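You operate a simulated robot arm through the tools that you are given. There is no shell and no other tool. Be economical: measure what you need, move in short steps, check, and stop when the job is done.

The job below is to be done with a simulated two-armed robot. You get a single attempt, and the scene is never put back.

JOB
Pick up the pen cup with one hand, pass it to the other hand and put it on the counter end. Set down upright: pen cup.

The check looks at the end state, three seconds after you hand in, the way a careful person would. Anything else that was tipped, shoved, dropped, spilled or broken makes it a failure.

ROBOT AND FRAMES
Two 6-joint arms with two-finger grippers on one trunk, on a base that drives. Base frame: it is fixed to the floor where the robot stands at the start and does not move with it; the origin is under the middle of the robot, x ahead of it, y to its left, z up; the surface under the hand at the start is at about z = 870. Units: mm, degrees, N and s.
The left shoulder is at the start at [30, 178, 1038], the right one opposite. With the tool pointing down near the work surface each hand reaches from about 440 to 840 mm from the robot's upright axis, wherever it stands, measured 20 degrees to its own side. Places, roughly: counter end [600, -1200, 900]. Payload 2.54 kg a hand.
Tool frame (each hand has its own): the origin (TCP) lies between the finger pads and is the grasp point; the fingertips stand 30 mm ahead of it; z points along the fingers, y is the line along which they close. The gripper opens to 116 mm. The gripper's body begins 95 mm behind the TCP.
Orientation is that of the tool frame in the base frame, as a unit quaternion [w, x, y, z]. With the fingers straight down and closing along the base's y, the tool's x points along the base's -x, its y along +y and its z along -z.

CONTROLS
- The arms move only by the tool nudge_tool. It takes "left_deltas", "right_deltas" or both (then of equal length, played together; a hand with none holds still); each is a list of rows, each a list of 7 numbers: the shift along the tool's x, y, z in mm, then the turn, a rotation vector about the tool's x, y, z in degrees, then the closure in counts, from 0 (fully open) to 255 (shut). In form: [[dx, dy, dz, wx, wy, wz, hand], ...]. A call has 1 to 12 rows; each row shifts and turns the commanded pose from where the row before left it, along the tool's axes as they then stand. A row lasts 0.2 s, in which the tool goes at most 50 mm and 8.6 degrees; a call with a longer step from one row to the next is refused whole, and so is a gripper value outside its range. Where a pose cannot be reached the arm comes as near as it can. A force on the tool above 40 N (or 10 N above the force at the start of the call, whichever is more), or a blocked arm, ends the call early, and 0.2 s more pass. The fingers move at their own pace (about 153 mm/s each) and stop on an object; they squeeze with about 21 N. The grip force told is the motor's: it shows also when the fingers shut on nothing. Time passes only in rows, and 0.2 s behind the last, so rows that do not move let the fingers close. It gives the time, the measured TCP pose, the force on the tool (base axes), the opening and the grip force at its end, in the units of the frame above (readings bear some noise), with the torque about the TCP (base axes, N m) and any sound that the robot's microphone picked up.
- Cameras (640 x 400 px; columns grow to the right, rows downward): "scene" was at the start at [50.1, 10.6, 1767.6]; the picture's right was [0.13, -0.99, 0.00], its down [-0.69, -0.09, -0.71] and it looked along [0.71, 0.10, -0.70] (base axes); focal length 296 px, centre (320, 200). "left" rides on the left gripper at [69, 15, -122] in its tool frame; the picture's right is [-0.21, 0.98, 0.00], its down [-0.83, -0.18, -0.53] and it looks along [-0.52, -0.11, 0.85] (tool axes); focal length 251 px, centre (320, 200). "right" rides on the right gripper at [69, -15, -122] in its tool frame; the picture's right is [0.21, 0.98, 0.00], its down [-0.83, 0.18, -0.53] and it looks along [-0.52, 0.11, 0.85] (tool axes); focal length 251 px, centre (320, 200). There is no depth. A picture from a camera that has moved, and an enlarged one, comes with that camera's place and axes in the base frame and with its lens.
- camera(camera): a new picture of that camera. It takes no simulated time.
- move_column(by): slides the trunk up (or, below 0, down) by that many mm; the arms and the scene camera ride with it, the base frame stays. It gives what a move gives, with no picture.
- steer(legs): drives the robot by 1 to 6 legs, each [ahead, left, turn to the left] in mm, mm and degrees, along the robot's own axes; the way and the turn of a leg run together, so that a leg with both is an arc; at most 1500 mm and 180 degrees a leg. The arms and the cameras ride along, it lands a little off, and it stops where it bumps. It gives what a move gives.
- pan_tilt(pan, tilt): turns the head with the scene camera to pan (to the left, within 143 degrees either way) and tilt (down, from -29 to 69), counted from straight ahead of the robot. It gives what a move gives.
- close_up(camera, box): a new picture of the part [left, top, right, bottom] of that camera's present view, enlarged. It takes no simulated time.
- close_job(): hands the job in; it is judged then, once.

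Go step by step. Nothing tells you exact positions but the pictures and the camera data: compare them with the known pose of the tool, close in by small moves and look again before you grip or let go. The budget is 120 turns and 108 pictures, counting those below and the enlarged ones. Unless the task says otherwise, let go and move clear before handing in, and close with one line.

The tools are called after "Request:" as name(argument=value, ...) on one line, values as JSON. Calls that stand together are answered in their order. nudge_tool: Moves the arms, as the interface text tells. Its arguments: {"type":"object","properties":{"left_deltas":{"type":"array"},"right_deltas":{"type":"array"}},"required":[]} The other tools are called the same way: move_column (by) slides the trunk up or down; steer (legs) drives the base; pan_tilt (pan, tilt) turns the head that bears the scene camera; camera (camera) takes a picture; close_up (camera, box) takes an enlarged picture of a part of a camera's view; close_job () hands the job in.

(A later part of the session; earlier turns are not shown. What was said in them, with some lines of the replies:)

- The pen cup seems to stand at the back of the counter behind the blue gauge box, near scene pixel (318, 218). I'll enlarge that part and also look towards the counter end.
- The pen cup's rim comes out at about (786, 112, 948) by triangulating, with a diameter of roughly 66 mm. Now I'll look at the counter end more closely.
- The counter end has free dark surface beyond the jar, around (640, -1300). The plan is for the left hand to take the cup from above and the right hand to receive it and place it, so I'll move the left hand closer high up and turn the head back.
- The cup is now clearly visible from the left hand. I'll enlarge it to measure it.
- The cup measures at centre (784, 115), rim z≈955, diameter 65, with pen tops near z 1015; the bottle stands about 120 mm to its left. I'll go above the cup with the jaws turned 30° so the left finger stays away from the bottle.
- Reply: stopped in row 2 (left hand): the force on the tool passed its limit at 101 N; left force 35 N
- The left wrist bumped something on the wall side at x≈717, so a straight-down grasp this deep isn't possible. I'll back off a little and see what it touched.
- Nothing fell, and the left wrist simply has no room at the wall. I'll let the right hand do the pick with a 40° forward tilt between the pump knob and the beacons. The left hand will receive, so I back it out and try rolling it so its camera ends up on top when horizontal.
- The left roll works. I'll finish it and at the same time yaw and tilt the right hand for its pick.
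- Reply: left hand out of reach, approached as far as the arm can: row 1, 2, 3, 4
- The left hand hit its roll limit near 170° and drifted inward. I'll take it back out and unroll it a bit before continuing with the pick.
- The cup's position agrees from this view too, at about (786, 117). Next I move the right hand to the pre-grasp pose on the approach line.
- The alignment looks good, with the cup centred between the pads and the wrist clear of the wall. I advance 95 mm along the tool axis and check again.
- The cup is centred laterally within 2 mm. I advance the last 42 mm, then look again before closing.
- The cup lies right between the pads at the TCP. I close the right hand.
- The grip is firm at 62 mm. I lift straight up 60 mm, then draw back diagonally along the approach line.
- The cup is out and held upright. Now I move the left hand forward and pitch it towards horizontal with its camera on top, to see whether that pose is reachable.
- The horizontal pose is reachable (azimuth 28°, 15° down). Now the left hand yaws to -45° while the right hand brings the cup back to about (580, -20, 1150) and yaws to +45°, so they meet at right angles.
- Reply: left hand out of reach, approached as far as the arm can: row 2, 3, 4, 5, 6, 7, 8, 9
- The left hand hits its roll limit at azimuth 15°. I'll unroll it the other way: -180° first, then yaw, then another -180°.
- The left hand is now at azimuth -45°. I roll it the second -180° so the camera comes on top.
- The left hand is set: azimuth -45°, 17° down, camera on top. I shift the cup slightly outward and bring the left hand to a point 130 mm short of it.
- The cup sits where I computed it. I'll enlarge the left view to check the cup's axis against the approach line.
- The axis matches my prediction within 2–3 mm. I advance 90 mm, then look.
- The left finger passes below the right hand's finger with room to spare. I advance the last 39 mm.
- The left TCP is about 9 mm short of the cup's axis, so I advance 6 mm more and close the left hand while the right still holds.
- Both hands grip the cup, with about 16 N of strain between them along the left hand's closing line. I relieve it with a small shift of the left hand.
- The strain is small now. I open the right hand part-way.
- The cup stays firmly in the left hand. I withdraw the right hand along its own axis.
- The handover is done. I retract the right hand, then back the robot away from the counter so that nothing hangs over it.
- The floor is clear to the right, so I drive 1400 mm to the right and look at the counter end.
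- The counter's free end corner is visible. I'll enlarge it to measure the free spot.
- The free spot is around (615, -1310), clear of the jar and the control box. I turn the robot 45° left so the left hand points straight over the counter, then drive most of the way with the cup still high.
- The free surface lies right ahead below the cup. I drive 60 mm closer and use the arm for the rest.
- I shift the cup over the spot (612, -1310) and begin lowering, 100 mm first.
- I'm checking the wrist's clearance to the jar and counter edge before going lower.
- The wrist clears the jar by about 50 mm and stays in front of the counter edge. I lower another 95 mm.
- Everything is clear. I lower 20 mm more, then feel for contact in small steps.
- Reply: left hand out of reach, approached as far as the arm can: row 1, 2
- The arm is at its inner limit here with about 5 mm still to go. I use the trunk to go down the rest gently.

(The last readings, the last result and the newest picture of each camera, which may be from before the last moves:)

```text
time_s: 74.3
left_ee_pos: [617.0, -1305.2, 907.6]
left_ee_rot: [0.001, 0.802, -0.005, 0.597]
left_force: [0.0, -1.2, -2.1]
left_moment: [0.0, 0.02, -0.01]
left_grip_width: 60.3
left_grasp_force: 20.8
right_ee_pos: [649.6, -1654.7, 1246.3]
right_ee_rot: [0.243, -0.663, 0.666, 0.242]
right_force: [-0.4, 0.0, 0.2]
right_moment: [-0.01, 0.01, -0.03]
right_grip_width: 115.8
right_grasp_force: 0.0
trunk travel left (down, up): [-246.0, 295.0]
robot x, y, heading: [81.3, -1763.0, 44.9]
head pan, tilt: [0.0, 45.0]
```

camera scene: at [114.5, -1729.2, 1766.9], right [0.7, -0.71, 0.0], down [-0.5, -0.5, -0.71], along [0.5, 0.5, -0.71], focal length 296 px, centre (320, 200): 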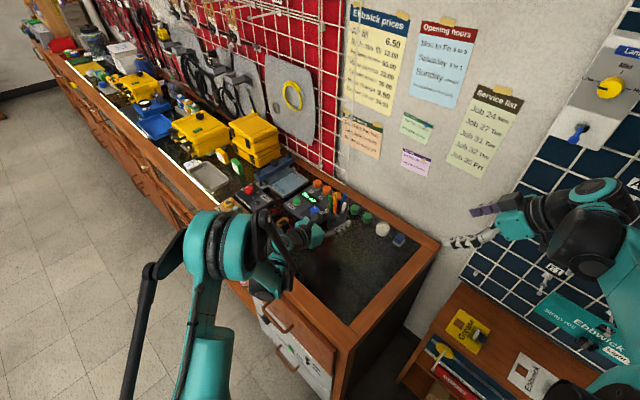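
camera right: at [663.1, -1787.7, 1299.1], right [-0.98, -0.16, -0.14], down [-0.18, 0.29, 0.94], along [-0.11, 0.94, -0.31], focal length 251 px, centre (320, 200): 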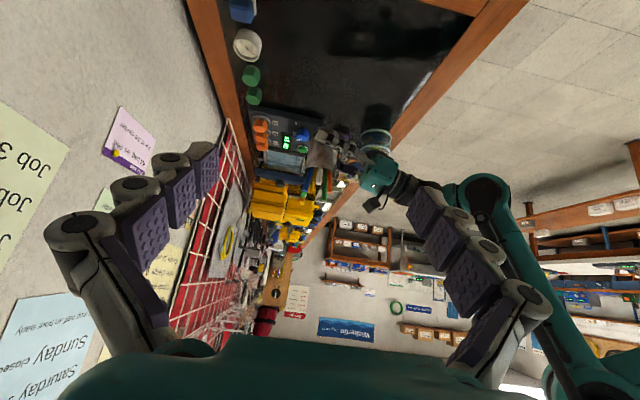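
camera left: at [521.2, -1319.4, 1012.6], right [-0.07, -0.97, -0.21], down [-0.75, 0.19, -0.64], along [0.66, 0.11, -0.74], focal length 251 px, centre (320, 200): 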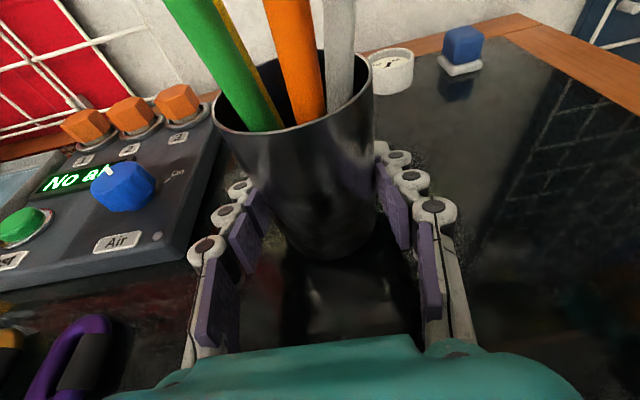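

No contact yet, so I go on in 1.5 mm steps.

Request:
move_column(by=-1.5)

Request:
move_column(by=-1.5)

Request:
close_up(camera="right", box=[310, 70, 370, 118])

```text
time_s: 74.8
left_ee_pos: [617.2, -1305.1, 906.7]
left_ee_rot: [0.001, 0.802, -0.006, 0.597]
left_force: [1.5, 0.3, 7.5]
left_moment: [-0.18, -0.19, 0.04]
left_grip_width: 60.3
left_grasp_force: 20.4
right_ee_pos: [648.6, -1654.7, 1245.1]
right_ee_rot: [0.242, -0.663, 0.666, 0.241]
right_force: [0.9, 0.8, 0.0]
right_moment: [-0.02, 0.0, 0.04]
right_grip_width: 116.0
right_grasp_force: 0.0
trunk travel left (down, up): [-244.0, 296.0]
robot x, y, heading: [78.8, -1764.0, 44.8]
head pan, tilt: [0.0, 45.0]
```

```text
time_s: 75.4
left_ee_pos: [617.8, -1305.4, 904.4]
left_ee_rot: [0.0, 0.802, -0.004, 0.597]
left_force: [2.8, 3.9, 13.3]
left_moment: [0.03, -0.11, -0.01]
left_grip_width: 60.3
left_grasp_force: 20.6
right_ee_pos: [647.8, -1657.0, 1243.0]
right_ee_rot: [0.242, -0.664, 0.665, 0.241]
right_force: [-0.9, 0.0, -1.0]
right_moment: [0.01, 0.01, 0.01]
right_grip_width: 116.0
right_grasp_force: 0.0
trunk travel left (down, up): [-242.0, 298.0]
robot x, y, heading: [78.4, -1767.5, 44.6]
head pan, tilt: [0.0, 45.0]
```

```text
8.33 times, centred on (340, 94) of right
camera zoom: at [662.5, -1787.8, 1292.0], right [-0.98, -0.16, -0.14], down [-0.18, 0.29, 0.94], along [-0.11, 0.94, -0.31], focal length 2095 px, centre (153, 1083)
```

zoom: 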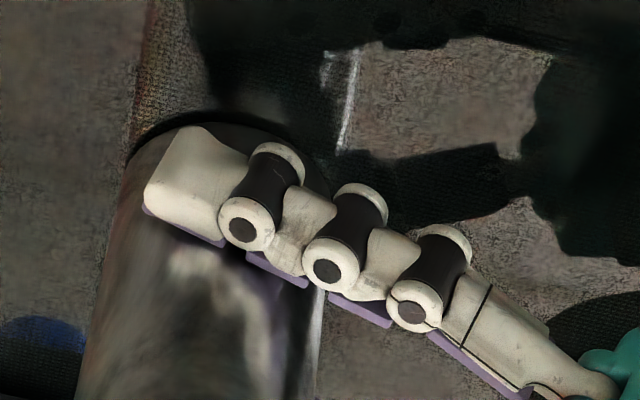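

The cup stands on the surface (13 N upward at the expected height). I open the left hand gently.

Request:
nudge_tool(left_deltas=[[0, 0, 0, 0, 0, 0, 115], [0, 0, 0, 0, 0, 0, 100], [0, 0, 0, 0, 0, 0, 70], [0, 0, 0, 0, 0, 0, 60], [0, 0, 0, 0, 0, 0, 60]])

Request:
camera(camera="left")

Request:
close_up(camera="right", box=[310, 70, 410, 150])

```text
time_s: 76.6
left_ee_pos: [616.8, -1305.2, 904.5]
left_ee_rot: [0.001, 0.803, -0.006, 0.597]
left_force: [0.6, 0.3, -0.5]
left_moment: [0.02, 0.02, -0.04]
left_grip_width: 88.8
left_grasp_force: 0.0
right_ee_pos: [647.9, -1654.1, 1242.4]
right_ee_rot: [0.242, -0.663, 0.666, 0.241]
right_force: [0.5, -0.8, -0.3]
right_moment: [0.01, 0.01, 0.0]
right_grip_width: 116.1
right_grasp_force: 0.1
trunk travel left (down, up): [-242.0, 298.0]
robot x, y, heading: [80.5, -1769.1, 44.6]
head pan, tilt: [0.0, 45.0]
```

```text
41 pictures are left
camera left: at [521.1, -1319.4, 1005.2], right [-0.07, -0.97, -0.21], down [-0.75, 0.19, -0.64], along [0.66, 0.11, -0.74], focal length 251 px, centre (320, 200)
```

left: 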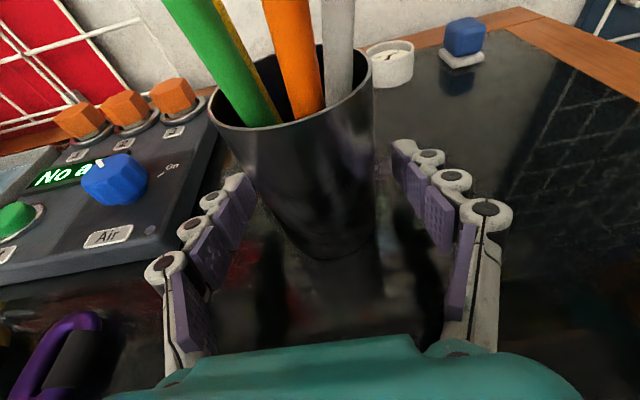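

```text
5.00 times, centred on (360, 110) of right
camera zoom: at [663.2, -1787.5, 1291.5], right [-0.98, -0.16, -0.14], down [-0.18, 0.29, 0.94], along [-0.11, 0.94, -0.31], focal length 1257 px, centre (120, 650)
```

zoom: 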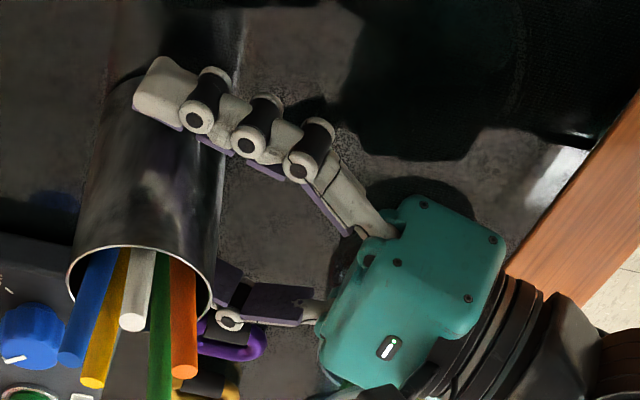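

The cup stands free and upright. I drive straight back out along the fingers (world -x) so that they slide off the cup.

Request:
steer(legs=[[-50, 50, 0]])

Request:
camera(camera="left")

```text
time_s: 77.6
left_ee_pos: [545.5, -1304.3, 905.0]
left_ee_rot: [0.001, 0.802, -0.005, 0.597]
left_force: [0.0, 0.7, -0.2]
left_moment: [0.01, -0.01, 0.0]
left_grip_width: 88.5
left_grasp_force: 0.1
right_ee_pos: [575.5, -1655.0, 1243.4]
right_ee_rot: [0.243, -0.663, 0.666, 0.241]
right_force: [-0.1, -0.4, 0.8]
right_moment: [-0.03, -0.04, -0.07]
right_grip_width: 116.2
right_grasp_force: 0.1
trunk travel left (down, up): [-242.0, 298.0]
robot x, y, heading: [8.0, -1764.0, 44.6]
head pan, tilt: [0.0, 45.0]
```

```text
39 pictures are left
camera left: at [449.1, -1319.2, 1005.9], right [-0.07, -0.97, -0.21], down [-0.75, 0.19, -0.64], along [0.66, 0.11, -0.74], focal length 251 px, centre (320, 200)
```

left: 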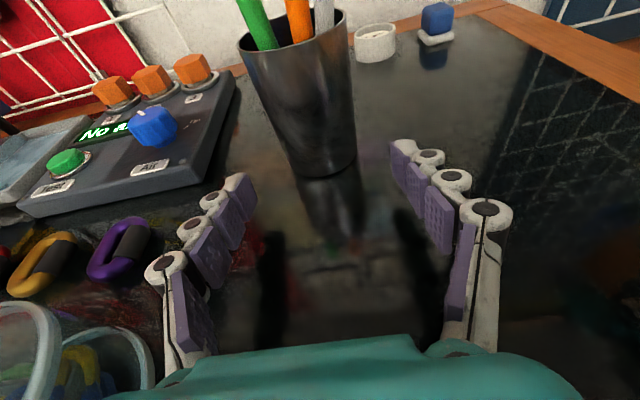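

The cup is standing and the fingers are clear of it. I raise the trunk, drive away and check the whole scene.

Request:
move_column(by=200)

Request:
steer(legs=[[-250, 250, 0]])

Request:
camera(camera="scene")

Request:
close_up(camera="left", box=[160, 0, 480, 200])

```text
time_s: 79.8
left_ee_pos: [547.7, -1304.5, 1103.4]
left_ee_rot: [0.0, 0.803, -0.005, 0.596]
left_force: [0.6, -0.6, -0.4]
left_moment: [0.07, -0.02, 0.02]
left_grip_width: 88.8
left_grasp_force: 0.1
right_ee_pos: [577.8, -1654.7, 1442.7]
right_ee_rot: [0.243, -0.663, 0.666, 0.241]
right_force: [0.2, -0.4, 0.2]
right_moment: [0.03, 0.03, -0.02]
right_grip_width: 116.0
right_grasp_force: 0.1
trunk travel left (down, up): [-442.0, 98.0]
robot x, y, heading: [7.8, -1760.1, 44.7]
head pan, tilt: [0.0, 45.0]
```

```text
time_s: 82.0
left_ee_pos: [195.7, -1304.8, 1103.2]
left_ee_rot: [0.002, 0.803, -0.007, 0.596]
left_force: [-0.9, -0.5, -0.2]
left_moment: [-0.01, 0.02, -0.01]
left_grip_width: 88.8
left_grasp_force: 0.1
right_ee_pos: [226.2, -1655.1, 1441.7]
right_ee_rot: [0.243, -0.662, 0.667, 0.242]
right_force: [-0.9, 0.7, 0.4]
right_moment: [-0.02, -0.04, -0.06]
right_grip_width: 115.9
right_grasp_force: 0.1
trunk travel left (down, up): [-442.0, 98.0]
robot x, y, heading: [-345.5, -1769.2, 44.6]
head pan, tilt: [0.0, 45.0]
```

```text
38 pictures are left
camera scene: at [-307.6, -1727.9, 1959.4], right [0.7, -0.71, 0.0], down [-0.5, -0.5, -0.71], along [0.5, 0.5, -0.71], focal length 296 px, centre (320, 200)
```

scene: 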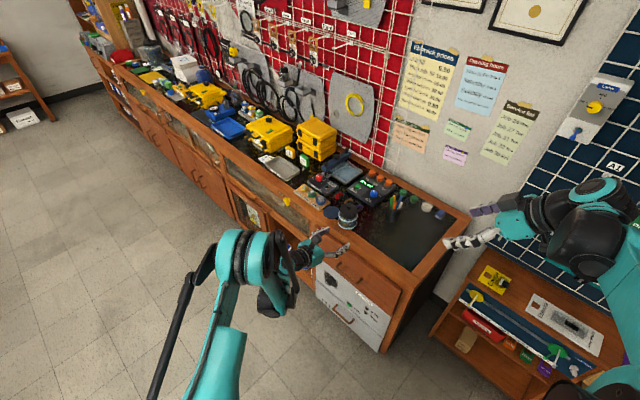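

```text
2.00 times, centred on (320, 100) of left
camera zoom: at [100.0, -1319.4, 1205.1], right [-0.07, -0.97, -0.21], down [-0.75, 0.19, -0.64], along [0.66, 0.11, -0.74], focal length 503 px, centre (320, 400)
```

zoom: 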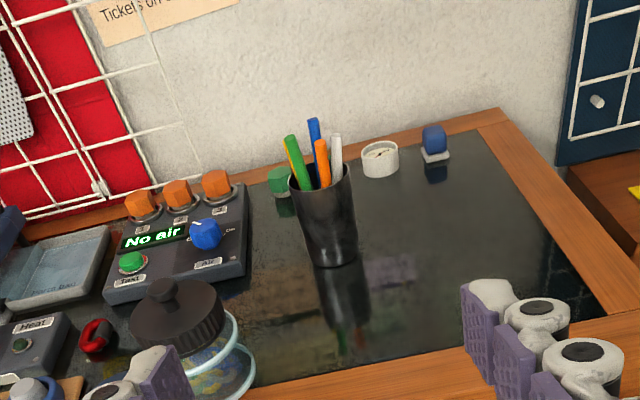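

The cup stands upright at the counter end with the pens in it. One last look at the original work area.

Request:
close_up(camera="scene", box=[150, 40, 470, 240])

```text
2.00 times, centred on (310, 140) of scene
camera zoom: at [-307.6, -1727.9, 1959.4], right [0.7, -0.71, 0.0], down [-0.5, -0.5, -0.71], along [0.5, 0.5, -0.71], focal length 592 px, centre (340, 320)
```

zoom: 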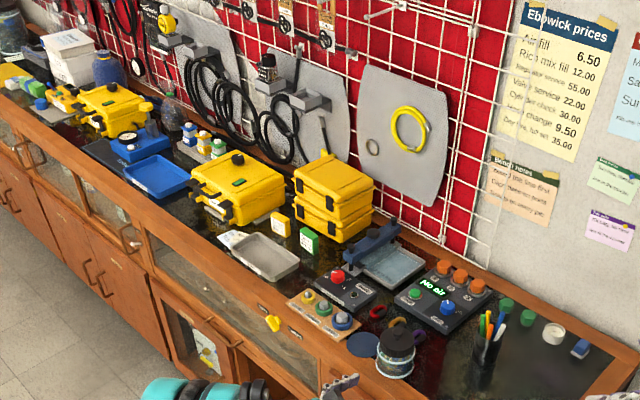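

Everything else looks to be in its place, so I hand in.

Request:
close_job()

```text
The job is handed in.
```

The pen cup is standing upright on the counter end, at about (620, -1305), with its pens still in it. The right hand picked it up, passed it to the left hand, and the left hand set it down. Both hands are clear. The left wrist bumped something on the wall side early on (101 N peak); the last pictures showed nothing fallen or moved.
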